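You operate a simulated robot arm through the tools that you are given. There is no shell and no other tool. Be economical: measure what you need, move in short steps, check, and stop when the job is done.

Carry out the task below with a simulated robot arm. There is one attempt and no reset: what you move stays moved.

JOB
Turn the yellow stirrer knob to 300. Turn the blue stirrer knob to 300. Shut the drawer of table two. Shut the cupboard door one. Stack the tin marked "seals" from the top of table one on top of the tin that says "grease". Put the slate box on the top of table one away on the top of the slate shelf. Open the cupboard door two. The order is free.

It is judged by the outcome, as a careful person would: the job done as asked, and still so three seconds after it is handed in. It fails if anything else is knocked over, pushed out of place, dropped, spilled or broken. A push-on lid holds only when it is set on centred and level and pressed home; a screw cap is set on level and turned clockwise until tight.

ROBOT AND FRAMES
A 7-joint arm with a two-finger parallel gripper on a trunk, on a base that drives. Base frame: it is fixed to the floor where the robot stands at the start and does not move with it; the origin is under the middle of the robot, x ahead of it, y to its left, z up. Units: mm, degrees, N and s.
With the tool pointing down near the work surface it reaches from about 200 to 740 mm from the robot's upright axis, wherever it stands. Its first joint turns from -166.0 to 166.0 degrees. Places, roughly: blue stirrer knob [400, 1000, 800]; cupboard door one [-4000, 2500, 1000]; cupboard door two [-3400, 2900, 1000]; drawer of table two [-2100, 1100, 600]; slate box [-7250, 0, 750]; tin [-9000, -250, 750]; top of the slate shelf (50x16 cm) [-13780, -280, 1520]; yellow stirrer knob [600, 0, 800]. Payload 1.57 kg.
Tool frame: the origin (TCP) lies between the finger pads and is the grasp point; the fingertips stand 30 mm ahead of it; z points along the fingers, y is the line along which they close. The gripper opens to 110 mm. The fingers are 24 mm wide and 12 mm thick; the gripper's body (48 by 112 mm) begins 78 mm behind the TCP.
Orientation is that of the tool frame in the base frame, as [roll, pitch, yaw] about the fixed x, y, z axes, in that order (R = Rz(yaw) Ry(pitch) Rx(roll)). With the fingers straight down and closing along the base's y, the tool's x points along the base's -x, its y along +y and its z along -z.

CONTROLS
- The arm moves only by the tool drive_tool. Its argument "plan" is a list of rows, each a list of 2 entries, a list of its own where there are three numbers: the shift along the base's x, y, z in units of 300 mm (1.0 is 300 mm), then the turn, a rotation vector about the base's x, y, z in units of 90 degrees (1.0 is 90 degrees). In form: [[[tx, ty, tz], [rx, ry, rz]], ...]. A call has 1 to 20 rows; each row is the pose to reach, as a shift and turn from the pose commanded when the call began. "hand" is the gripper command, from -1 (shut) to 1 (fully open), values between in proportion, set as the call begins (left out, the last holds). A call with a number of a shift or a turn outside -1 to 1 is refused whole. A row lasts 0.2 s, in which the tool goes at most 50 mm and 8.6 degrees; a call with a longer step from one row to the next is refused whole, and so is a gripper value outside its range. A pose out of reach is approached as far as the arm can. The call stops where the force on the tool passes 40 N (or 10 N more than at its start, if that is more) or the arm is blocked; 0.2 s more then pass. Each finger travels about 45 mm/s and halts on what it meets, pressing with about 35 N; the grip force reading is that of the motor and also rises with nothing between the fingers. The clock runs only during rows and for 0.2 s after the last one: add rows that repeat a pose to give the fingers time. The reply holds the time, the measured pose of the TCP, the force on the tool along the base axes, the opening and the grip force, in the units named above and with some noise, with the torque about the TCP (base axes, N m) and any sound that the robot's microphone picked up.
- Cameras (640 x 400 px; columns grow to the right, rows downward): "scene" is now at [5, 202.4, 1394.3]; the picture's right is [0.61, -0.79, 0.00], its down [-0.62, -0.47, -0.63] and it looks along [0.50, 0.38, -0.78] (base axes); focal length 278 px, centre (320, 200). "wrist" rides on the gripper at [70, 16, -141] in the tool frame; the picture's right is [-0.23, 0.97, 0.00], its down [-0.86, -0.20, -0.48] and it looks along [-0.47, -0.11, 0.88] (tool axes); focal length 222 px, centre (320, 200). There is no depth. A picture from a camera that has moved, and an enlarged one, comes with that camera's place and axes in the base frame and with its lens. The place of the scene camera against the robot may be out by one fixed shift of up to 18 mm in any direction.
- grab_frame(camera): a new picture of that camera. It takes no simulated time.
- move_column(by): slides the trunk up (or, below 0, down) by that many mm; the arm and the scene camera ride with it, the base frame stays. It gives what a move gives, with no picture.
- roll_base(legs): drives the robot by 1 to 6 legs, each [ahead, turn to the left] in mm and degrees, along the robot's own axes; the way and the turn of a leg run together, so that a leg with both is an arc; at most 1500 mm and 180 degrees a leg. The arm and the cameras ride along, it lands a little off, and it stops where it bumps. It gives what a move gives.
- head_to(pan, tilt): turns the head with the scene camera to pan (to the left, within 155 degrees either way) and tilt (down, from -29 to 69), counted from straight ahead of the robot. It gives what a move gives.
- close_up(camera, box): a new picture of the part [left, top, right, bottom] of that camera's present view, enlarged. It takes no simulated time.
- job_done(): hands the job in; it is judged then, once.

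Work in short steps. Places have to be worked out from the pictures, the camera data and where the tool is seen: move nearer, look again, correct. Check each grasp and each placing, and mend what went wrong. You have 165 turns and 108 pictures in all, those below and enlarged ones among them. Open the gripper and draw the arm clear of the work before you hand the job in, unless the task says otherwise.

The tools are called as name(argument=value, ...) on one line, values as JSON. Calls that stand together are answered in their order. drive_tool: Moves the arm, as the interface text tells. Its arguments: {"type":"object","properties":{"plan":{"type":"array"},"hand":{"type":"number"}},"required":["plan"]} The other tools are called the same way: move_column (by) slides the trunk up or down; roll_base (legs) drives the base; head_to (pan, tilt) turns the head that bears the scene camera; grab_frame (camera) takes a picture; close_up (camera, box) takes an enlarged picture of a part of a camera's view; job_done () hands the job in.

At the start:

```text
time: 0.0
tool_pos: [202.8, 353.8, 946.6]
tcp_rot: [-180.0, 0.0, -180.0]
contact_force: [0.3, -0.2, 0.7]
torque: [0.01, 0.01, -0.01]
grip_width: 110.1
grip_force: 0.0
trunk travel left (down, up): [-350.0, 240.0]
robot x, y, heading: [1.5, -2.7, -0.1]
head pan, tilt: [37.4, 51.1]
```

scene: 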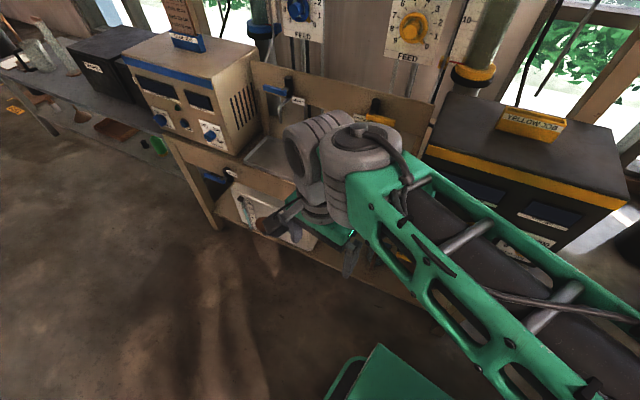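
wrist: 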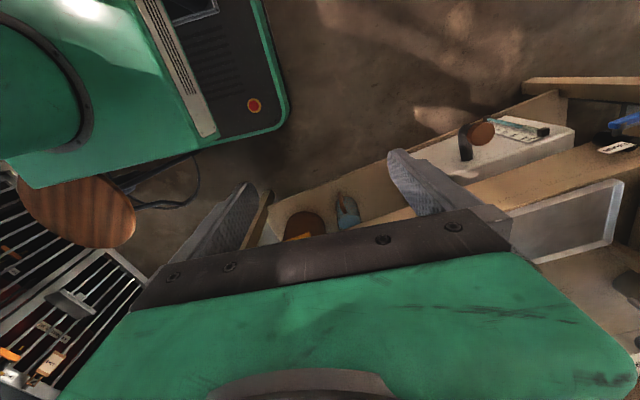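

I start by looking straight ahead and left at the two stirrers.

head_to(pan=-5, tilt=35)

grab_frame(camera="scene")

```text
time: 1.1
tool_pos: [203.3, 353.7, 945.9]
tcp_rot: [179.9, 0.1, -180.0]
contact_force: [-0.8, 0.4, 1.3]
torque: [-0.01, 0.0, 0.02]
grip_width: 109.7
grip_force: 0.2
trunk travel left (down, up): [-350.0, 240.0]
robot x, y, heading: [1.4, 2.8, -0.0]
head pan, tilt: [-5.0, 35.0]
```

```text
105 pictures are left
camera scene: at [32.4, 148.6, 1417.5], right [-0.09, -1.0, 0.0], down [-0.57, 0.05, -0.82], along [0.82, -0.07, -0.57], focal length 278 px, centre (320, 200)
```

scene: 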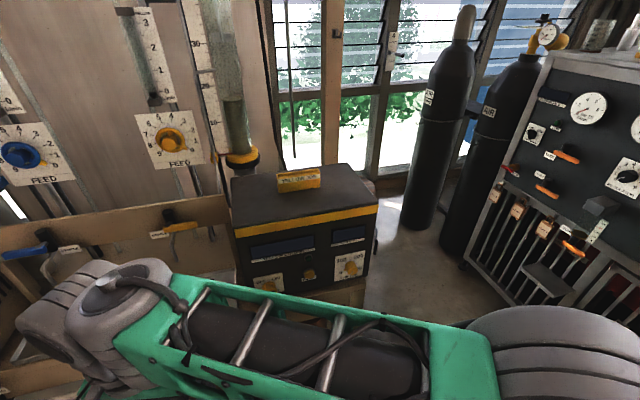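

The yellow box has two white dials and a small knob; I'll enlarge it.

close_up(camera="scene", box=[220, 160, 390, 300])

head_to(pan=55, tilt=35)

grab_frame(camera="scene")

```text
2.86 times, centred on (305, 230) of scene
camera zoom: at [32.4, 148.6, 1417.5], right [-0.09, -1.0, 0.0], down [-0.57, 0.05, -0.82], along [0.82, -0.07, -0.57], focal length 795 px, centre (363, 114)
```

zoom: 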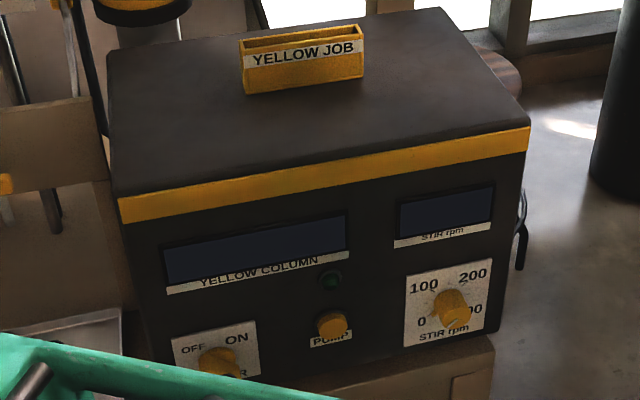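

```text
time: 2.4
tool_pos: [203.7, 353.4, 944.8]
tcp_rot: [180.0, 0.1, -180.0]
contact_force: [-0.5, 0.4, 0.2]
torque: [-0.01, 0.02, -0.01]
grip_width: 110.0
grip_force: 0.0
trunk travel left (down, up): [-350.0, 240.0]
robot x, y, heading: [-2.0, 3.4, 0.2]
head pan, tilt: [55.0, 35.0]
```

```text
103 pictures are left
camera scene: at [-4.8, 228.3, 1417.5], right [0.82, -0.57, 0.0], down [-0.33, -0.47, -0.82], along [0.47, 0.67, -0.57], focal length 278 px, centre (320, 200)
```

scene: 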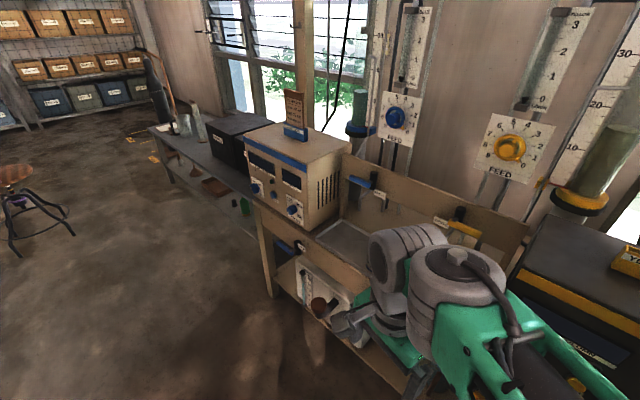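

The yellow stirrer's STIR rpm knob is near [595, 3, 775]; the face normal points about [-0.98,-0.17]. I'll turn the tool horizontal and bring it in front of the box.

drive_tool(plan=[[[0.03, -0.1, 0], [0, -0.0833, 0]], [[0.08, -0.2, 0], [0, -0.1667, 0]], [[0.13, -0.3, -0.02], [0, -0.25, 0]], [[0.18, -0.4, -0.04], [0, -0.3333, 0]], [[0.23, -0.5, -0.06], [0, -0.4167, 0]], [[0.28, -0.6, -0.08], [0, -0.5, 0]], [[0.33, -0.7, -0.1], [0, -0.5833, 0]], [[0.38, -0.8, -0.12], [0, -0.6667, 0]], [[0.43, -0.9, -0.14], [0, -0.75, 0]], [[0.48, -1.0, -0.16], [0, -0.8333, 0]], [[0.53, -1.0, -0.18], [0, -0.9167, 0]], [[0.58, -1.0, -0.2], [0, -1, 0]], [[0.58, -1.0, -0.2], [0, -1, 0]]], hand=0.2)

grab_frame(camera="wrist")

```text
time: 4.8
tool_pos: [386.7, 125.4, 957.7]
tcp_rot: [120.1, 74.2, 121.2]
contact_force: [0.3, -0.3, 0.1]
torque: [-0.02, -0.03, -0.01]
grip_width: 65.9
grip_force: 0.1
out of reach, approached as far as the arm can: row 8, 9, 10, 11
trunk travel left (down, up): [-350.0, 240.0]
robot x, y, heading: [-0.2, -1.1, 0.2]
head pan, tilt: [55.0, 35.0]
stopped in row 11: the arm was blocked; the commanded pose is now the measured one
```

```text
102 pictures are left
camera wrist: at [236.2, 151.7, 914.9], right [0.03, 0.89, 0.45], down [-0.35, -0.41, 0.84], along [0.94, -0.18, 0.3], focal length 222 px, centre (320, 200)
```

wrist: 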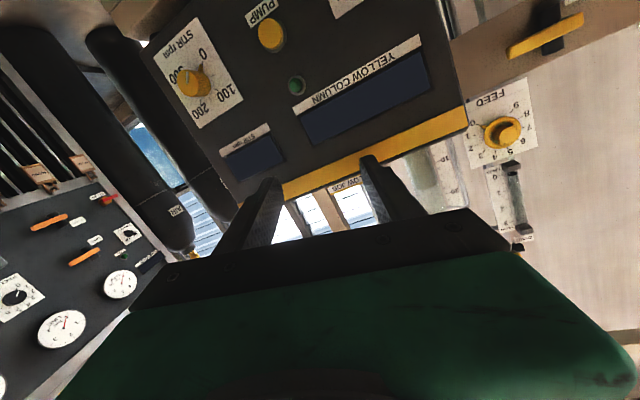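

The wrist now nearly points at +x but hit a joint limit. I look at the dial closer for its pointer.

close_up(camera="wrist", box=[150, 10, 250, 130])

```text
3.33 times, centred on (200, 70) of wrist
camera zoom: at [236.2, 151.7, 914.9], right [0.03, 0.89, 0.45], down [-0.35, -0.41, 0.84], along [0.94, -0.18, 0.3], focal length 740 px, centre (720, 633)
```

zoom: 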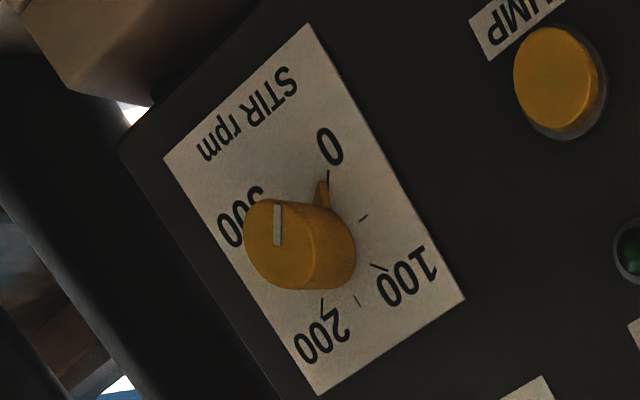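

The knob is a round cylinder with a nib at 0; 300 is clockwise about 240°. I back the base up to give the wrist room.

roll_base(legs=[[-170, 0]])

drive_tool(plan=[[[0, -0.05, -0.03], [0, 0, 0]], [[0.03, -0.1, -0.08], [0, 0, 0]], [[0.06, -0.15, -0.13], [0, 0, 0]], [[0.1, -0.2, -0.18], [0, 0, 0]], [[0.14, -0.25, -0.23], [0, 0, 0]], [[0.18, -0.3, -0.28], [0, 0, 0]], [[0.22, -0.34, -0.33], [0, 0, 0]], [[0.22, -0.34, -0.33], [0, 0, 0]]])

grab_frame(camera="wrist")

```text
time: 6.2
tool_pos: [216.4, 125.6, 957.9]
tcp_rot: [120.5, 74.3, 121.6]
contact_force: [0.7, 0.5, 0.4]
torque: [-0.01, 0.0, 0.01]
grip_width: 65.9
grip_force: 0.1
trunk travel left (down, up): [-350.0, 240.0]
robot x, y, heading: [-169.9, -1.7, -0.0]
head pan, tilt: [55.0, 35.0]
```

```text
time: 7.7
tool_pos: [267.0, 142.6, 914.3]
tcp_rot: [102.5, 73.7, 119.0]
contact_force: [0.1, -0.3, 0.2]
torque: [0.0, 0.09, -0.02]
grip_width: 66.3
grip_force: 0.1
out of reach, approached as far as the arm can: row 4
trunk travel left (down, up): [-350.0, 240.0]
robot x, y, heading: [-169.7, -0.7, -0.0]
head pan, tilt: [55.0, 35.0]
stopped in row 7: the arm was blocked; the commanded pose is now the measured one
```

```text
100 pictures are left
camera wrist: at [118.2, 133.3, 861.5], right [-0.23, 0.85, 0.48], down [-0.29, -0.53, 0.8], along [0.93, 0.04, 0.36], focal length 222 px, centre (320, 200)
```

wrist: 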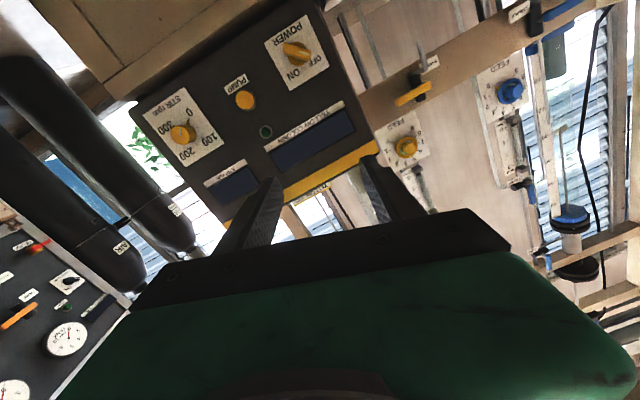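

The arm got blocked again, so I check the arm's configuration with the head camera.

head_to(pan=0, tilt=45)

grab_frame(camera="scene")

```text
time: 9.0
tool_pos: [268.8, 142.9, 909.6]
tcp_rot: [104.4, 73.8, 120.7]
contact_force: [-0.1, 0.0, -0.2]
torque: [0.02, 0.01, 0.0]
grip_width: 65.9
grip_force: 0.0
trunk travel left (down, up): [-350.0, 240.0]
robot x, y, heading: [-169.9, -2.0, -0.1]
head pan, tilt: [0.0, 45.0]
```

```text
99 pictures are left
camera scene: at [-137.3, 156.6, 1404.5], right [0.0, -1.0, 0.0], down [-0.71, 0.0, -0.7], along [0.7, 0.0, -0.71], focal length 278 px, centre (320, 200)
```

scene: 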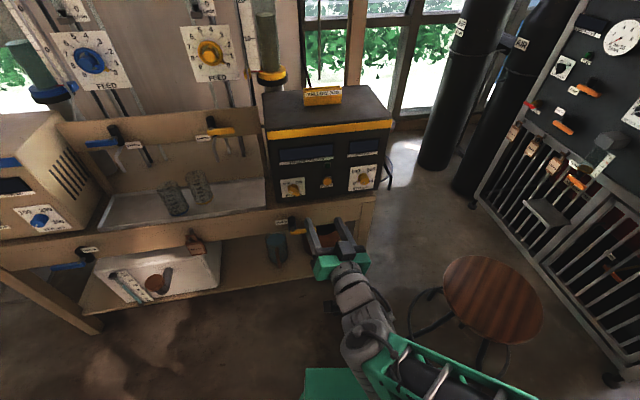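

The arm is tucked close with a high shoulder; lowering the trunk should let the forearm lie flatter and the tool point forward.

move_column(by=-150)

drive_tool(plan=[[[0.1, 0, 0.08], [0, 0, 0]], [[0.2, 0, 0.16], [0, 0, 0]], [[0.3, -0.05, 0.24], [0, 0, 0]], [[0.35, -0.1, 0.32], [0, 0, 0]], [[0.4, -0.15, 0.4], [0, 0, 0]], [[0.4, -0.25, 0.4], [0, 0, 0]], [[0.4, -0.35, 0.4], [0, 0, 0]], [[0.4, -0.45, 0.4], [0, 0, 0]], [[0.4, -0.5, 0.4], [0, 0, 0]]])

```text
time: 10.7
tool_pos: [268.8, 142.5, 758.7]
tcp_rot: [103.0, 73.6, 119.3]
contact_force: [0.2, -0.9, -0.4]
torque: [-0.01, 0.02, 0.02]
grip_width: 65.9
grip_force: 0.0
trunk travel left (down, up): [-200.0, 390.0]
robot x, y, heading: [-172.4, -0.6, 0.2]
head pan, tilt: [0.0, 45.0]
```

```text
time: 12.7
tool_pos: [383.5, -7.0, 881.9]
tcp_rot: [101.9, 73.8, 118.3]
contact_force: [0.5, -0.1, 0.4]
torque: [-0.01, -0.02, -0.02]
grip_width: 65.8
grip_force: 0.0
trunk travel left (down, up): [-200.0, 390.0]
robot x, y, heading: [-169.3, 3.0, 0.2]
head pan, tilt: [0.0, 45.0]
```

The path is free now. The rays meet with the knob at about [586, 6, 787]; I align the tool with the face normal and go to 130 mm in front.

drive_tool(plan=[[[0.06, -0.01, -0.08], [-0.04, -0.019, -0.018]], [[0.12, -0.02, -0.16], [-0.08, -0.038, -0.035]], [[0.18, -0.03, -0.24], [-0.12, -0.057, -0.053]], [[0.248, -0.033, -0.317], [-0.16, -0.075, -0.07]], [[0.248, -0.033, -0.317], [-0.16, -0.075, -0.07]]])

grab_frame(camera="wrist")

```text
time: 13.9
tool_pos: [457.9, -16.7, 787.8]
tcp_rot: [110.4, 89.8, 120.4]
contact_force: [0.4, 0.4, -0.7]
torque: [0.03, -0.01, 0.0]
grip_width: 65.9
grip_force: 0.1
trunk travel left (down, up): [-200.0, 390.0]
robot x, y, heading: [-170.4, -2.1, 0.2]
head pan, tilt: [0.0, 45.0]
```

```text
98 pictures are left
camera wrist: at [316.1, -26.6, 718.4], right [-0.17, 0.96, 0.23], down [-0.43, -0.28, 0.85], along [0.88, 0.04, 0.46], focal length 222 px, centre (320, 200)
```

wrist: 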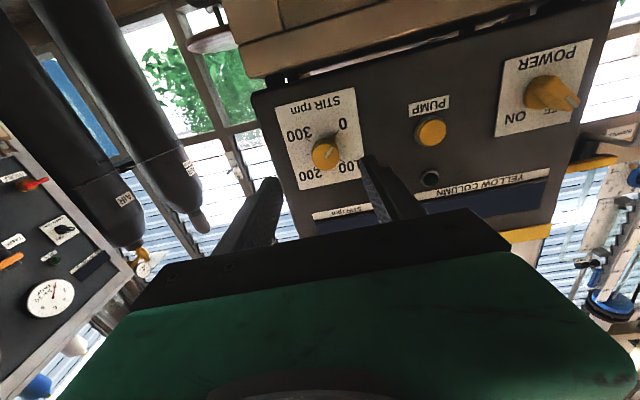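

Triangulation gives the knob at about [580, 8, 793]. I zoom in on the dial to read angles.

close_up(camera="wrist", box=[260, 75, 390, 205])

```text
3.08 times, centred on (325, 140) of wrist
camera zoom: at [316.1, -26.6, 718.4], right [-0.17, 0.96, 0.23], down [-0.43, -0.28, 0.85], along [0.88, 0.04, 0.46], focal length 684 px, centre (305, 385)
```

zoom: 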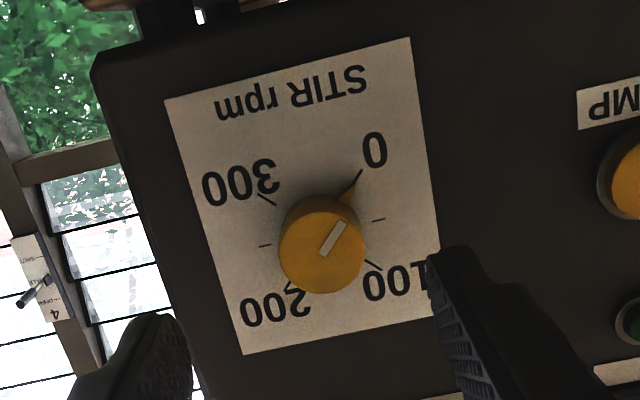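

The ticks are 45° per 50 rpm, so 0→300 is 270° clockwise, and the nib is lower-left. I try to roll the wrist −90° first (towards −135°) about the approach axis to gain range.

drive_tool(plan=[[[0, 0.003, 0.01], [-0.0895, -0.0158, 0]], [[0, 0.007, 0.027], [-0.179, -0.0316, 0]], [[0, 0.007, 0.027], [-0.2685, -0.0475, 0]], [[0, 0.007, 0.027], [-0.358, -0.0633, 0]], [[0, 0.007, 0.027], [-0.4475, -0.079, 0]], [[0, 0.007, 0.027], [-0.537, -0.095, 0]], [[0, 0.007, 0.027], [-0.6265, -0.111, 0]], [[0, 0.007, 0.027], [-0.716, -0.1265, 0]], [[0, 0.007, 0.027], [-0.8055, -0.142, 0]], [[0, 0.007, 0.027], [-0.895, -0.158, 0]], [[0, 0.007, 0.027], [-0.985, -0.174, 0]]])

drive_tool(plan=[[[0, 0, 0], [-0.0895, -0.0158, 0]], [[0, 0, 0], [-0.179, -0.0316, 0]], [[0, 0, 0], [-0.2685, -0.0475, 0]], [[0, 0, 0], [-0.358, -0.0633, 0]], [[0, 0, 0], [-0.4475, -0.079, 0]], [[0, 0, 0], [-0.4925, -0.087, 0]]])

grab_frame(camera="wrist")

```text
time: 16.3
tool_pos: [459.0, -15.2, 796.1]
tcp_rot: [-89.9, 0.1, -80.0]
contact_force: [-0.4, 0.1, 1.1]
torque: [0.01, 0.02, 0.0]
grip_width: 66.2
grip_force: 0.0
trunk travel left (down, up): [-200.0, 390.0]
robot x, y, heading: [-165.5, 0.5, 0.1]
head pan, tilt: [0.0, 45.0]
```

```text
time: 17.7
tool_pos: [458.8, -16.3, 794.8]
tcp_rot: [-89.8, -44.9, -80.1]
contact_force: [0.4, -0.4, -0.1]
torque: [-0.02, 0.03, -0.01]
grip_width: 65.8
grip_force: 0.1
trunk travel left (down, up): [-200.0, 390.0]
robot x, y, heading: [-168.9, 3.0, -0.1]
head pan, tilt: [0.0, 45.0]
```

```text
96 pictures are left
camera wrist: at [330.0, -101.8, 833.6], right [0.09, -0.52, -0.85], down [-0.6, 0.65, -0.46], along [0.79, 0.55, -0.25], focal length 222 px, centre (320, 200)
```

wrist: 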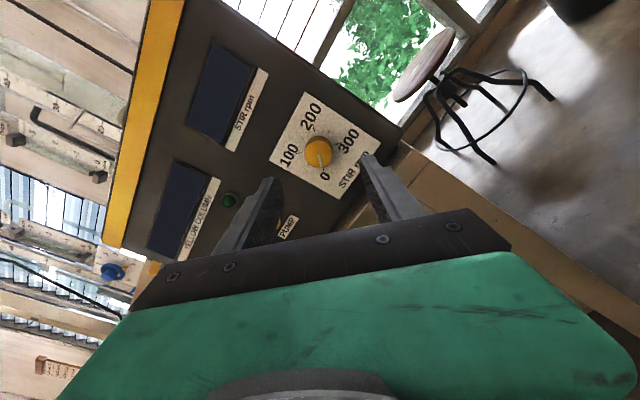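

Roll −135° reached. The knob front is consistent at [570, 5, 795]; I advance until the fingertips are about 10 mm off the card.

drive_tool(plan=[[[0.08, 0.015, 0], [0, 0, 0]], [[0.16, 0.03, 0], [0, 0, 0]], [[0.22, 0.043, 0.001], [0, 0, 0]], [[0.27, 0.052, 0.002], [0, 0, 0]], [[0.32, 0.062, 0.002], [0, 0, 0]], [[0.32, 0.062, 0.002], [0, 0, 0]]])

grab_frame(camera="wrist")

```text
time: 19.1
tool_pos: [554.7, 2.0, 796.9]
tcp_rot: [-89.9, -44.7, -80.1]
contact_force: [-0.6, -0.9, 0.2]
torque: [-0.01, -0.01, -0.01]
grip_width: 66.0
grip_force: 0.1
trunk travel left (down, up): [-200.0, 390.0]
robot x, y, heading: [-165.8, -0.1, -0.1]
head pan, tilt: [0.0, 45.0]
```

```text
95 pictures are left
camera wrist: at [426.6, -82.9, 834.5], right [0.09, -0.52, -0.85], down [-0.6, 0.65, -0.46], along [0.79, 0.55, -0.25], focal length 222 px, centre (320, 200)
```

wrist: 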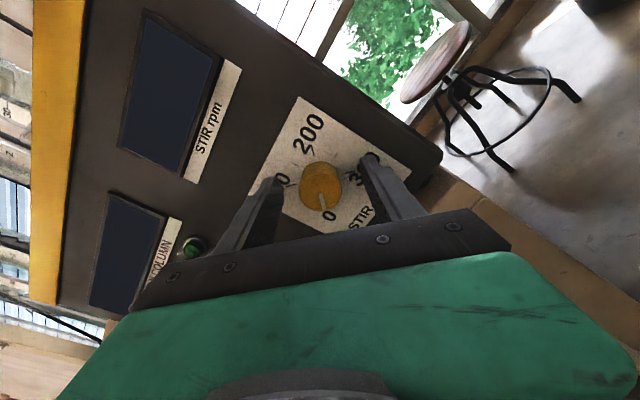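

Knob is centred between the fingers. I close on it.

drive_tool(plan=[[[0, 0, 0], [0, 0, 0]], [[0, 0, 0], [0, 0, 0]], [[0, 0, 0], [0, 0, 0]], [[0, 0, 0], [0, 0, 0]]], hand=-0.7)

```text
time: 20.1
tool_pos: [555.1, 2.1, 796.5]
tcp_rot: [-89.8, -44.7, -80.1]
contact_force: [0.1, 1.0, -0.3]
torque: [0.09, -0.44, 0.66]
grip_width: 31.8
grip_force: 30.8
trunk travel left (down, up): [-200.0, 390.0]
robot x, y, heading: [-167.6, -0.7, -0.2]
head pan, tilt: [0.0, 45.0]
```

Grip holds (31.8 mm). I turn clockwise 90° about the knob axis.

drive_tool(plan=[[[0, 0, 0], [0.0895, 0.0158, 0]], [[0, 0, 0], [0.179, 0.0316, 0]], [[0, 0, 0], [0.2685, 0.0475, 0]], [[0, 0, 0], [0.358, 0.0633, 0]], [[0, 0, 0], [0.4475, 0.079, 0]], [[0, 0, 0], [0.537, 0.095, 0]], [[0, 0, 0], [0.6265, 0.111, 0]], [[0, 0, 0], [0.716, 0.1265, 0]], [[0, 0, 0], [0.8055, 0.142, 0]], [[0, 0, 0], [0.895, 0.158, 0]], [[0, 0, 0], [0.985, 0.174, 0]]])

grab_frame(camera="wrist")

```text
time: 22.5
tool_pos: [554.7, 1.6, 794.8]
tcp_rot: [-90.4, 45.5, -80.2]
contact_force: [7.9, 0.9, -6.0]
torque: [-0.31, 1.43, 0.32]
grip_width: 31.3
grip_force: 39.6
trunk travel left (down, up): [-200.0, 390.0]
robot x, y, heading: [-172.3, -2.4, -0.2]
head pan, tilt: [0.0, 45.0]
```

```text
94 pictures are left
camera wrist: at [421.8, -59.3, 734.1], right [-0.15, 0.84, -0.52], down [-0.55, 0.37, 0.75], along [0.82, 0.4, 0.4], focal length 222 px, centre (320, 200)
```

wrist: 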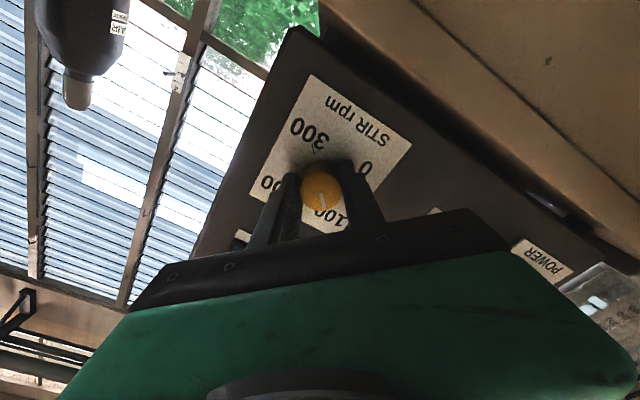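

The mark now points to 100. Continue another 90°, then 90°.

drive_tool(plan=[[[0, 0, 0], [0.0895, 0.0158, 0]], [[0, 0, 0], [0.179, 0.0316, 0]], [[0, 0, 0], [0.2685, 0.0475, 0]], [[0, 0, 0], [0.358, 0.0633, 0]], [[0, 0, 0], [0.4475, 0.079, 0]], [[0, 0, 0], [0.537, 0.095, 0]], [[0, 0, 0], [0.6265, 0.111, 0]], [[0, 0, 0], [0.716, 0.1265, 0]], [[0, 0, 0], [0.8055, 0.142, 0]], [[0, 0, 0], [0.895, 0.158, 0]], [[0, 0, 0], [0.985, 0.174, 0]]])

drive_tool(plan=[[[0, 0, 0], [0.0895, 0.0158, 0]], [[0, 0, 0], [0.179, 0.0316, 0]], [[0, 0, 0], [0.2685, 0.0475, 0]], [[0, 0, 0], [0.358, 0.0633, 0]], [[0, 0, 0], [0.4475, 0.079, 0]], [[0, 0, 0], [0.537, 0.095, 0]], [[0, 0, 0], [0.6265, 0.111, 0]], [[0, 0, 0], [0.716, 0.1265, 0]], [[0, 0, 0], [0.8055, 0.142, 0]], [[0, 0, 0], [0.895, 0.158, 0]], [[0, 0, 0], [0.985, 0.174, 0]]])

grab_frame(camera="wrist")

```text
time: 24.9
tool_pos: [555.2, 5.2, 794.4]
tcp_rot: [90.3, 44.5, 100.6]
contact_force: [-9.1, 24.0, -17.9]
torque: [0.02, -0.07, 1.53]
grip_width: 31.6
grip_force: 40.2
trunk travel left (down, up): [-200.0, 390.0]
robot x, y, heading: [-170.3, 3.1, 0.4]
head pan, tilt: [0.0, 45.0]
```

```text
time: 27.3
tool_pos: [554.6, 3.2, 794.9]
tcp_rot: [90.1, -45.4, 100.1]
contact_force: [-2.8, 26.6, -7.3]
torque: [-0.3, 1.42, 0.73]
grip_width: 31.5
grip_force: 40.2
trunk travel left (down, up): [-200.0, 390.0]
robot x, y, heading: [-168.8, 2.7, 0.3]
head pan, tilt: [0.0, 45.0]
```

```text
93 pictures are left
camera wrist: at [409.0, 15.2, 857.2], right [0.15, -0.84, 0.52], down [-0.39, -0.54, -0.75], along [0.91, -0.09, -0.41], focal length 222 px, centre (320, 200)
```

wrist: 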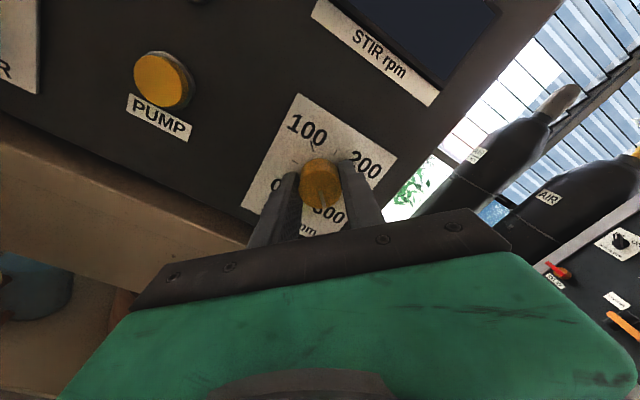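

Full 270° done; the mark points at 300. I open, withdraw, and check.

drive_tool(plan=[[[0, 0, 0], [0, 0, 0]], [[0, 0, 0], [0, 0, 0]], [[0, 0, 0], [0, 0, 0]], [[-0.1, -0.018, 0], [0, 0, 0]], [[-0.2, -0.035, 0], [0, 0, 0]], [[-0.33, -0.058, 0], [0, 0, 0]], [[-0.33, -0.058, 0], [0, 0, 0]]], hand=0.2)

close_up(camera="wrist", box=[250, 80, 390, 200])

```text
time: 28.9
tool_pos: [455.9, -14.6, 793.8]
tcp_rot: [89.9, -45.3, 100.2]
contact_force: [-0.4, 0.4, -0.5]
torque: [-0.02, 0.02, -0.01]
grip_width: 66.0
grip_force: 0.1
trunk travel left (down, up): [-200.0, 390.0]
robot x, y, heading: [-171.0, 0.9, 0.1]
head pan, tilt: [0.0, 45.0]
```

```text
3.33 times, centred on (320, 140) of wrist
camera zoom: at [310.2, -3.2, 856.0], right [0.15, -0.84, 0.52], down [-0.39, -0.54, -0.75], along [0.91, -0.09, -0.41], focal length 740 px, centre (320, 400)
```

zoom: 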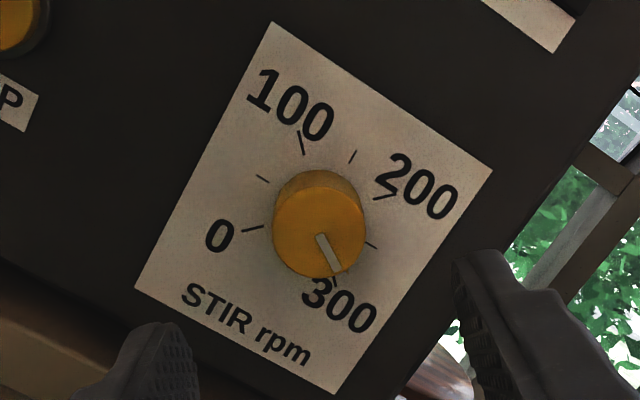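

I zoom in more to see whether it sits exactly on the 300 tick.

close_up(camera="wrist", box=[297, 112, 345, 172])

```text
6.67 times, centred on (321, 142) of wrist
camera zoom: at [310.2, -3.2, 856.0], right [0.15, -0.84, 0.52], down [-0.39, -0.54, -0.75], along [0.91, -0.09, -0.41], focal length 1481 px, centre (313, 587)
```

zoom: 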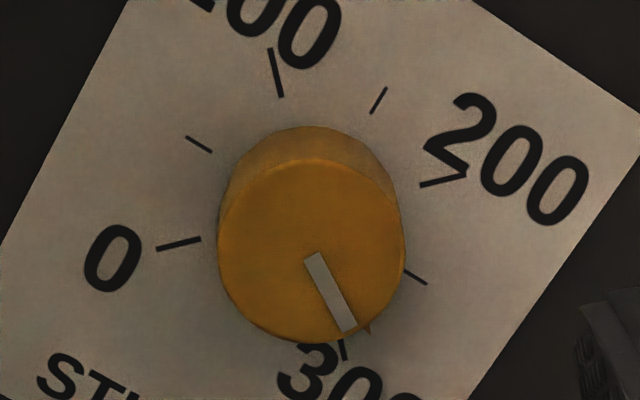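

The nib sits about 14° short of the 300 tick (some slip). I roll back 14°, regrip and turn 15° on.

drive_tool(plan=[[[0, 0, 0.002], [-0.08, -0.014, 0]], [[0.1, 0.018, 0.004], [-0.155, -0.027, 0]], [[0.2, 0.037, 0.004], [-0.155, -0.027, 0]], [[0.28, 0.051, 0.004], [-0.155, -0.027, 0]], [[0.335, 0.06, 0.004], [-0.155, -0.027, 0]], [[0.335, 0.06, 0.004], [-0.155, -0.027, 0]]])

drive_tool(plan=[[[0, 0, 0], [0, 0, 0]], [[0, 0, 0], [0, 0, 0]], [[0, 0, 0], [0, 0, 0]], [[0, 0, 0], [0, 0, 0]], [[0, 0, 0], [0.055, 0.0095, 0]], [[0, 0, 0], [0.11, 0.019, 0]], [[0, 0, 0], [0.168, 0.03, 0]], [[0, 0, 0], [0.168, 0.03, 0]]], hand=-1)

drive_tool(plan=[[[0, 0, 0], [0, 0, 0]], [[0, 0, 0], [0, 0, 0]], [[0, 0, 0], [0, 0, 0]], [[-0.1, -0.018, 0], [0, 0, 0]], [[-0.2, -0.035, 0], [0, 0, 0]], [[-0.33, -0.058, 0], [0, 0, 0]], [[-0.33, -0.058, 0], [0, 0, 0]]], hand=0.2)

close_up(camera="wrist", box=[297, 112, 345, 172])

```text
time: 30.3
tool_pos: [556.3, 3.1, 796.1]
tcp_rot: [90.0, -31.2, 100.0]
contact_force: [0.1, -0.3, -0.1]
torque: [-0.02, -0.03, 0.04]
grip_width: 66.1
grip_force: 0.0
trunk travel left (down, up): [-200.0, 390.0]
robot x, y, heading: [-167.0, 4.1, -0.0]
head pan, tilt: [0.0, 45.0]
```

```text
time: 32.1
tool_pos: [555.9, 4.9, 794.3]
tcp_rot: [90.2, -46.6, 100.0]
contact_force: [3.3, 5.0, -6.1]
torque: [-0.7, 1.24, 0.23]
grip_width: 31.6
grip_force: 40.1
trunk travel left (down, up): [-200.0, 390.0]
robot x, y, heading: [-172.6, 0.3, 0.2]
head pan, tilt: [0.0, 45.0]
```

```text
time: 33.7
tool_pos: [458.0, -13.5, 795.4]
tcp_rot: [90.0, -46.5, 100.1]
contact_force: [0.2, -0.1, -0.1]
torque: [-0.01, -0.02, 0.01]
grip_width: 65.8
grip_force: 0.0
trunk travel left (down, up): [-200.0, 390.0]
robot x, y, heading: [-167.2, 2.1, -0.1]
head pan, tilt: [0.0, 45.0]
```

```text
6.67 times, centred on (321, 142) of wrist
camera zoom: at [310.9, -4.0, 859.2], right [0.15, -0.85, 0.5], down [-0.39, -0.52, -0.76], along [0.91, -0.08, -0.41], focal length 1481 px, centre (313, 587)
```

zoom: 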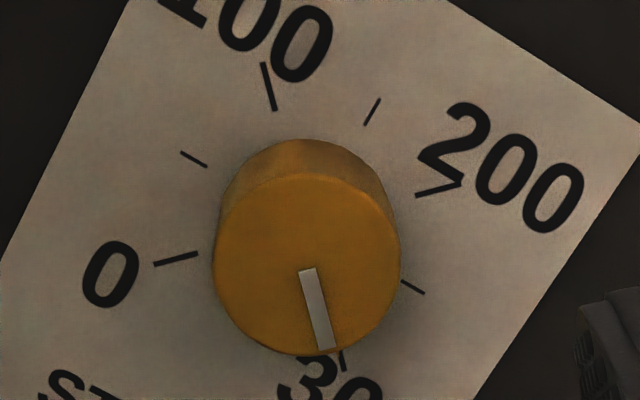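

Yellow now reads 300 (within ~2°). I retract a little and drive to the corresponding stance in front of the blue box, whose face I estimate is turned about 18°.

drive_tool(plan=[[[-0.1, 0, 0.05], [0, 0, 0]], [[-0.2, 0, 0.1], [0, 0, 0]], [[-0.25, 0, 0.15], [0, 0, 0]]])

roll_base(legs=[[0, 101.5], [775, 0], [0, -83]])

head_to(pan=0, tilt=40)

grab_frame(camera="scene")

grab_frame(camera="wrist")

```text
time: 34.5
tool_pos: [384.4, -14.2, 841.5]
tcp_rot: [90.1, -46.6, 100.0]
contact_force: [0.3, -0.1, 0.4]
torque: [0.04, -0.04, 0.0]
grip_width: 66.3
grip_force: 0.0
trunk travel left (down, up): [-200.0, 390.0]
robot x, y, heading: [-170.3, -3.2, 0.1]
head pan, tilt: [0.0, 45.0]
```

```text
time: 46.6
tool_pos: [199.4, 934.0, 840.8]
tcp_rot: [90.0, -46.5, 118.5]
contact_force: [0.2, -0.6, 0.5]
torque: [-0.01, -0.02, -0.02]
grip_width: 65.7
grip_force: 0.2
trunk travel left (down, up): [-200.0, 390.0]
robot x, y, heading: [-331.1, 771.8, 18.6]
head pan, tilt: [0.0, 45.0]
```

```text
time: 47.3
tool_pos: [197.9, 933.2, 842.2]
tcp_rot: [90.0, -46.5, 118.5]
contact_force: [0.8, 0.0, 0.4]
torque: [0.0, -0.02, 0.02]
grip_width: 66.1
grip_force: 0.1
trunk travel left (down, up): [-200.0, 390.0]
robot x, y, heading: [-329.7, 771.5, 18.5]
head pan, tilt: [0.0, 40.0]
```

```text
89 pictures are left
camera scene: at [-352.1, 926.7, 1259.9], right [0.32, -0.95, 0.0], down [-0.61, -0.2, -0.77], along [0.73, 0.24, -0.64], focal length 278 px, centre (320, 200)
```

scene: 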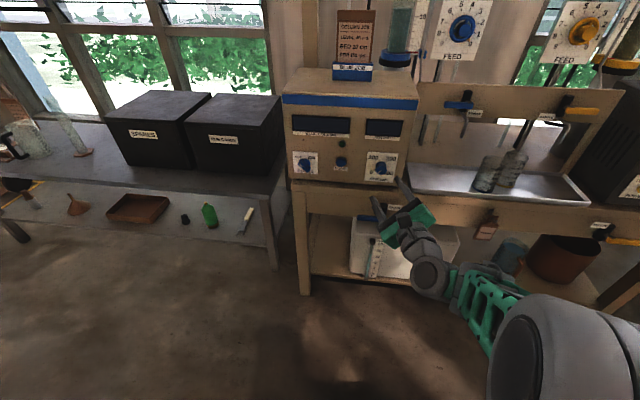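

```text
88 pictures are left
camera wrist: at [56.5, 896.8, 904.8], right [0.41, -0.76, 0.51], down [-0.21, -0.62, -0.76], along [0.89, 0.21, -0.41], focal length 222 px, centre (320, 200)
```

wrist: 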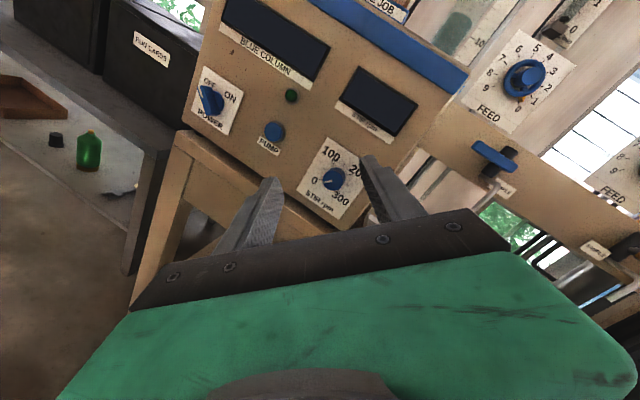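

The blue box face is turned by about 12°. Zooming on its STIR dial.

close_up(camera="wrist", box=[290, 130, 390, 230])

close_up(camera="scene", box=[270, 60, 430, 200])

```text
4.00 times, centred on (340, 180) of wrist
camera zoom: at [56.5, 896.8, 904.8], right [0.41, -0.76, 0.51], down [-0.21, -0.62, -0.76], along [0.89, 0.21, -0.41], focal length 888 px, centre (240, 280)
```

zoom: 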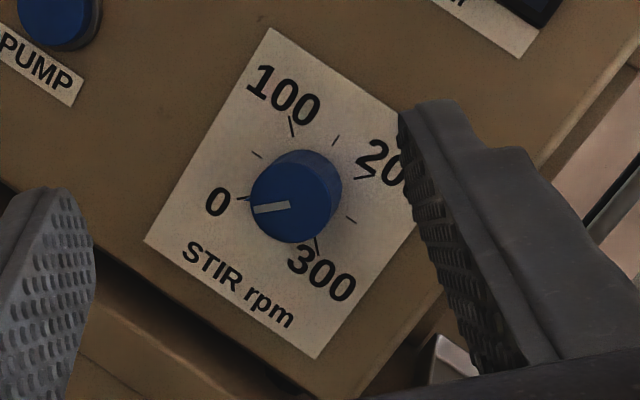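

```text
2.86 times, centred on (350, 130) of scene
camera zoom: at [-352.1, 926.7, 1259.9], right [0.32, -0.95, 0.0], down [-0.61, -0.2, -0.77], along [0.73, 0.24, -0.64], focal length 795 px, centre (234, 400)
```

zoom: 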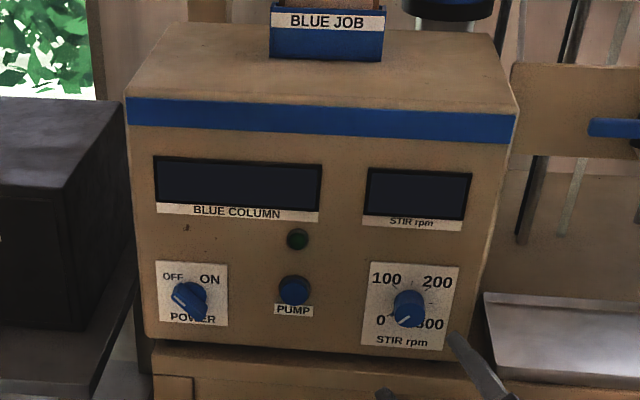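

Pointer at 0 again, so 270° clockwise. Knob front at about [372, 973, 800]; I align (yaw to 11.7°), stand 115 mm off, and unwind the wrist.

drive_tool(plan=[[[0.07, 0.02, -0.05], [0, 0, -0.065]], [[0.14, 0.04, -0.1], [0, 0, -0.13]], [[0.205, 0.055, -0.14], [0, 0, -0.187]], [[0.205, 0.055, -0.14], [0, 0, -0.187]]])

drive_tool(plan=[[[0, 0, 0], [-0.0895, -0.0186, 0]], [[0, 0, 0], [-0.179, -0.0371, 0]], [[0, 0, 0], [-0.2685, -0.0557, 0]], [[0, 0, 0], [-0.358, -0.0742, 0]], [[0, 0, 0], [-0.4475, -0.0928, 0]], [[0, 0, 0], [-0.537, -0.1113, 0]], [[0, 0, 0], [-0.6265, -0.1299, 0]], [[0, 0, 0], [-0.716, -0.1485, 0]], [[0, 0, 0], [-0.8055, -0.167, 0]], [[0, 0, 0], [-0.895, -0.1856, 0]], [[0, 0, 0], [-0.9845, -0.2041, 0]]])

drive_tool(plan=[[[0, 0, 0], [-0.0895, -0.0186, 0]], [[0, 0, 0], [-0.179, -0.0371, 0]], [[0, 0, 0], [-0.2685, -0.0557, 0]], [[0, 0, 0], [-0.358, -0.0742, 0]], [[0, 0, 0], [-0.4475, -0.0928, 0]], [[0, 0, 0], [-0.537, -0.1113, 0]], [[0, 0, 0], [-0.6265, -0.1299, 0]], [[0, 0, 0], [-0.716, -0.1485, 0]], [[0, 0, 0], [-0.8055, -0.167, 0]], [[0, 0, 0], [-0.895, -0.1856, 0]], [[0, 0, 0], [-0.9845, -0.2041, 0]]])

drive_tool(plan=[[[0, 0, 0], [-0.0895, -0.0186, 0]], [[0, 0, 0], [-0.179, -0.0371, 0]], [[0, 0, 0], [-0.2685, -0.0557, 0]], [[0, 0, 0], [-0.358, -0.0742, 0]], [[0, 0, 0], [-0.4475, -0.0928, 0]], [[0, 0, 0], [-0.537, -0.1113, 0]], [[0, 0, 0], [-0.6265, -0.1299, 0]], [[0, 0, 0], [-0.716, -0.1485, 0]], [[0, 0, 0], [-0.8055, -0.167, 0]], [[0, 0, 0], [-0.895, -0.1856, 0]], [[0, 0, 0], [-0.9845, -0.2041, 0]], [[0, 0, 0], [-0.9845, -0.2041, 0]]])

grab_frame(camera="wrist")

```text
time: 48.3
tool_pos: [258.5, 950.5, 799.1]
tcp_rot: [90.0, -46.5, 101.8]
contact_force: [-0.6, -0.2, 0.0]
torque: [0.0, 0.0, 0.0]
grip_width: 66.1
grip_force: 0.0
trunk travel left (down, up): [-200.0, 390.0]
robot x, y, heading: [-330.6, 770.6, 18.5]
head pan, tilt: [0.0, 40.0]
```

```text
time: 50.7
tool_pos: [260.4, 950.4, 799.1]
tcp_rot: [90.0, 44.1, 101.7]
contact_force: [0.0, 0.3, 0.2]
torque: [-0.01, 0.01, -0.01]
grip_width: 66.0
grip_force: 0.1
trunk travel left (down, up): [-200.0, 390.0]
robot x, y, heading: [-329.9, 772.5, 18.7]
head pan, tilt: [0.0, 40.0]
```

```text
time: 53.1
tool_pos: [260.0, 950.2, 798.7]
tcp_rot: [-90.0, 45.5, -78.3]
contact_force: [0.0, -0.5, 0.4]
torque: [-0.02, 0.01, 0.03]
grip_width: 66.1
grip_force: 0.0
trunk travel left (down, up): [-200.0, 390.0]
robot x, y, heading: [-334.1, 770.1, 18.2]
head pan, tilt: [0.0, 40.0]
```

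```text
time: 55.7
tool_pos: [261.0, 950.1, 800.6]
tcp_rot: [-90.0, -45.1, -78.3]
contact_force: [0.2, -0.1, -0.5]
torque: [-0.02, 0.01, 0.01]
grip_width: 65.9
grip_force: 0.0
trunk travel left (down, up): [-200.0, 390.0]
robot x, y, heading: [-329.1, 768.3, 18.6]
head pan, tilt: [0.0, 40.0]
```

```text
85 pictures are left
camera wrist: at [133.4, 861.0, 838.8], right [0.11, -0.52, -0.85], down [-0.62, 0.63, -0.46], along [0.78, 0.58, -0.25], focal length 222 px, centre (320, 200)
```

wrist: 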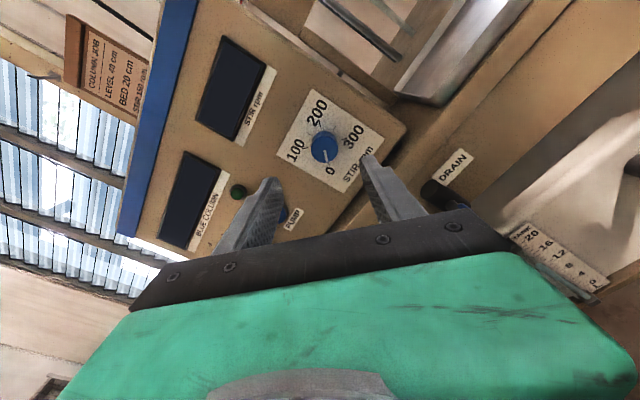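

Knob ray agrees: front at [372, 973, 798]. I advance and grip, same offset as before.

drive_tool(plan=[[[0.08, 0.0165, 0], [0, 0, 0]], [[0.16, 0.033, -0.003], [0, 0, 0]], [[0.22, 0.0455, -0.006], [0, 0, 0]], [[0.27, 0.056, -0.007], [0, 0, 0]], [[0.321, 0.066, -0.007], [0, 0, 0]], [[0.321, 0.066, -0.007], [0, 0, 0]]])

grab_frame(camera="wrist")

```text
time: 57.1
tool_pos: [356.6, 969.9, 798.0]
tcp_rot: [-89.9, -44.9, -78.3]
contact_force: [-0.1, 0.8, -0.5]
torque: [-0.01, -0.01, -0.02]
grip_width: 65.9
grip_force: 0.0
trunk travel left (down, up): [-200.0, 390.0]
robot x, y, heading: [-336.3, 771.5, 18.5]
head pan, tilt: [0.0, 40.0]
```

```text
84 pictures are left
camera wrist: at [230.2, 879.7, 837.1], right [0.11, -0.52, -0.85], down [-0.62, 0.63, -0.46], along [0.78, 0.58, -0.25], focal length 222 px, centre (320, 200)
```

wrist: 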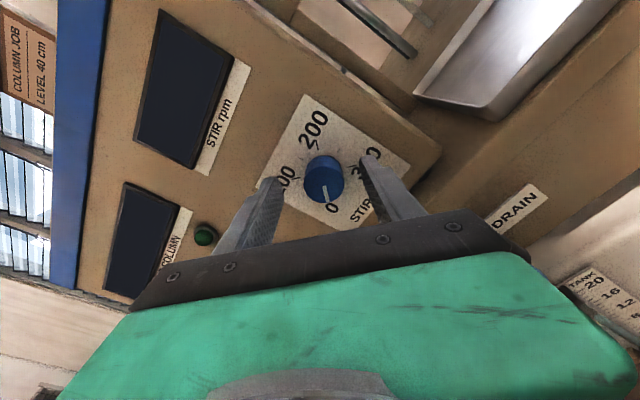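

Centred. I advance 4 mm more, close, and turn 270° clockwise in three calls.

drive_tool(plan=[[[0.012, 0.0025, 0], [0, 0, 0]], [[0.012, 0.0025, 0], [0, 0, 0]], [[0.012, 0.0025, 0], [0, 0, 0]], [[0.012, 0.0025, 0], [0, 0, 0]], [[0.012, 0.0025, 0], [0, 0, 0]]], hand=-1)

drive_tool(plan=[[[0, 0, 0], [0.0895, 0.0186, 0]], [[0, 0, 0], [0.179, 0.0371, 0]], [[0, 0, 0], [0.2685, 0.0557, 0]], [[0, 0, 0], [0.358, 0.0742, 0]], [[0, 0, 0], [0.4475, 0.0928, 0]], [[0, 0, 0], [0.537, 0.1113, 0]], [[0, 0, 0], [0.6265, 0.1299, 0]], [[0, 0, 0], [0.716, 0.1485, 0]], [[0, 0, 0], [0.8055, 0.167, 0]], [[0, 0, 0], [0.895, 0.1856, 0]], [[0, 0, 0], [0.9845, 0.2041, 0]]])

drive_tool(plan=[[[0, 0, 0], [0.0895, 0.0186, 0]], [[0, 0, 0], [0.179, 0.0371, 0]], [[0, 0, 0], [0.2685, 0.0557, 0]], [[0, 0, 0], [0.358, 0.0742, 0]], [[0, 0, 0], [0.4475, 0.0928, 0]], [[0, 0, 0], [0.537, 0.1113, 0]], [[0, 0, 0], [0.6265, 0.1299, 0]], [[0, 0, 0], [0.716, 0.1485, 0]], [[0, 0, 0], [0.8055, 0.167, 0]], [[0, 0, 0], [0.895, 0.1856, 0]], [[0, 0, 0], [0.9845, 0.2041, 0]]])

drive_tool(plan=[[[0, 0, 0], [0.0895, 0.0186, 0]], [[0, 0, 0], [0.179, 0.0371, 0]], [[0, 0, 0], [0.2685, 0.0557, 0]], [[0, 0, 0], [0.358, 0.0742, 0]], [[0, 0, 0], [0.4475, 0.0928, 0]], [[0, 0, 0], [0.537, 0.1113, 0]], [[0, 0, 0], [0.6265, 0.1299, 0]], [[0, 0, 0], [0.716, 0.1485, 0]], [[0, 0, 0], [0.8055, 0.167, 0]], [[0, 0, 0], [0.895, 0.1856, 0]], [[0, 0, 0], [0.9845, 0.2041, 0]]])

drive_tool(plan=[[[0, 0, 0], [0, 0, 0]], [[0, 0, 0], [0, 0, 0]], [[0, 0, 0], [0, 0, 0]], [[-0.1, -0.0205, 0], [0, 0, 0]], [[-0.2, -0.041, 0], [0, 0, 0]], [[-0.33, -0.068, 0], [0, 0, 0]], [[-0.33, -0.068, 0], [0, 0, 0]]], hand=0.2)

close_up(camera="wrist", box=[290, 112, 352, 180])

```text
time: 58.3
tool_pos: [360.9, 968.8, 796.1]
tcp_rot: [-90.3, -45.0, -78.1]
contact_force: [1.8, -13.4, -8.1]
torque: [-0.08, 0.06, -1.25]
grip_width: 31.6
grip_force: 40.3
trunk travel left (down, up): [-200.0, 390.0]
robot x, y, heading: [-332.0, 770.0, 18.4]
head pan, tilt: [0.0, 40.0]
```

```text
time: 60.7
tool_pos: [360.7, 968.7, 794.3]
tcp_rot: [-90.5, 45.7, -78.8]
contact_force: [-1.0, -23.3, -21.8]
torque: [0.02, -0.25, -0.86]
grip_width: 31.7
grip_force: 40.6
trunk travel left (down, up): [-200.0, 390.0]
robot x, y, heading: [-328.3, 764.7, 18.1]
head pan, tilt: [0.0, 40.0]
```

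```text
time: 63.1
tool_pos: [360.4, 968.7, 795.7]
tcp_rot: [90.5, 43.8, 102.0]
contact_force: [2.5, -20.9, -21.9]
torque: [-0.02, -0.09, -1.4]
grip_width: 31.3
grip_force: 40.4
trunk travel left (down, up): [-200.0, 390.0]
robot x, y, heading: [-329.3, 768.6, 18.4]
head pan, tilt: [0.0, 40.0]
```

```text
time: 65.5
tool_pos: [360.2, 969.7, 795.9]
tcp_rot: [90.3, -46.8, 101.5]
contact_force: [5.9, -20.0, -20.6]
torque: [-0.2, 0.09, -1.14]
grip_width: 31.6
grip_force: 40.1
trunk travel left (down, up): [-200.0, 390.0]
robot x, y, heading: [-328.6, 770.7, 18.3]
head pan, tilt: [0.0, 40.0]
```

```text
time: 67.1
tool_pos: [259.8, 954.0, 798.0]
tcp_rot: [90.0, -46.5, 101.6]
contact_force: [-0.2, -0.2, -0.5]
torque: [0.01, 0.0, 0.01]
grip_width: 66.1
grip_force: 0.1
trunk travel left (down, up): [-200.0, 390.0]
robot x, y, heading: [-330.9, 772.1, 18.3]
head pan, tilt: [0.0, 40.0]
```

```text
5.88 times, centred on (321, 146) of wrist
camera zoom: at [113.7, 958.0, 860.4], right [0.18, -0.84, 0.51], down [-0.38, -0.53, -0.76], along [0.91, -0.06, -0.41], focal length 1307 px, centre (314, 518)
```

zoom: 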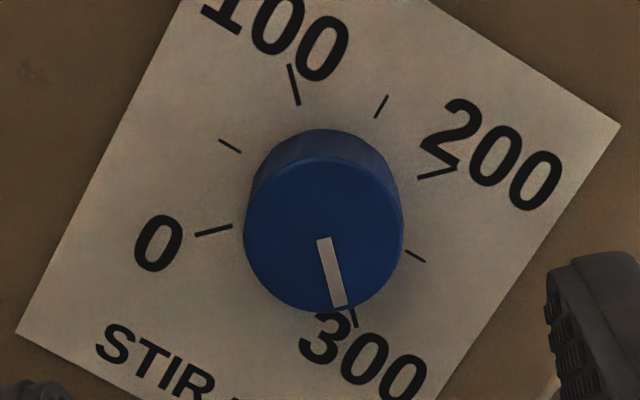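

Blue reads 300 (≈1° error). I unwind the wrist, retract, and look toward table two.

drive_tool(plan=[[[-0.05, -0.01, 0.02], [-0.0895, -0.0186, 0]], [[-0.1, -0.02, 0.04], [-0.179, -0.0371, 0]], [[-0.15, -0.03, 0.06], [-0.2685, -0.0557, 0]], [[-0.2, -0.04, 0.08], [-0.358, -0.0742, 0]], [[-0.2, -0.04, 0.1], [-0.4475, -0.0928, 0]], [[-0.2, -0.04, 0.1], [-0.537, -0.1113, 0]], [[-0.2, -0.04, 0.1], [-0.6265, -0.1299, 0]], [[-0.2, -0.04, 0.1], [-0.716, -0.1485, 0]], [[-0.2, -0.04, 0.1], [-0.8055, -0.167, 0]], [[-0.2, -0.04, 0.1], [-0.895, -0.1856, 0]], [[-0.2, -0.04, 0.1], [-0.9845, -0.2041, 0]]], hand=-1)

drive_tool(plan=[[[0, 0, 0], [-0.0895, -0.0186, 0]], [[0, 0, 0], [-0.179, -0.0371, 0]], [[0, 0, 0], [-0.2685, -0.0557, 0]], [[0, 0, 0], [-0.358, -0.0742, 0]], [[0, 0, 0], [-0.4475, -0.0928, 0]], [[0, 0, 0], [-0.5, -0.104, 0]]])

head_to(pan=148, tilt=20)

grab_frame(camera="scene")

```text
time: 69.5
tool_pos: [200.1, 939.3, 827.9]
tcp_rot: [90.0, 44.0, 101.7]
contact_force: [-0.7, 0.6, 0.1]
torque: [-0.01, 0.0, 0.01]
grip_width: 0.1
grip_force: 21.7
trunk travel left (down, up): [-200.0, 390.0]
robot x, y, heading: [-329.4, 766.9, 18.7]
head pan, tilt: [0.0, 40.0]
```

```text
time: 70.9
tool_pos: [201.1, 937.7, 827.9]
tcp_rot: [-68.2, 90.0, -56.5]
contact_force: [-0.6, 0.5, -0.2]
torque: [0.0, 0.02, 0.02]
grip_width: 0.0
grip_force: 21.2
trunk travel left (down, up): [-200.0, 390.0]
robot x, y, heading: [-332.5, 771.4, 18.4]
head pan, tilt: [0.0, 40.0]
```

```text
time: 73.2
tool_pos: [200.5, 937.9, 827.2]
tcp_rot: [80.9, 89.8, 92.6]
contact_force: [-0.5, 0.1, 0.9]
torque: [0.0, -0.02, 0.0]
grip_width: 0.1
grip_force: 21.6
trunk travel left (down, up): [-200.0, 390.0]
robot x, y, heading: [-330.3, 770.2, 18.4]
head pan, tilt: [148.0, 20.0]
```

```text
82 pictures are left
camera scene: at [-523.0, 920.6, 1291.3], right [0.23, 0.97, 0.0], down [0.33, -0.08, -0.94], along [-0.91, 0.22, -0.34], focal length 278 px, centre (320, 200)
```

scene: 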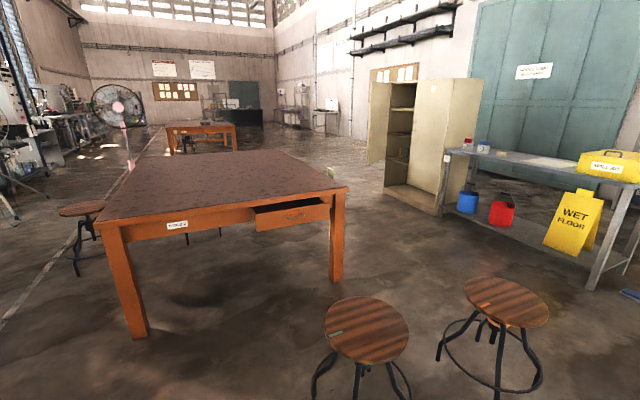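

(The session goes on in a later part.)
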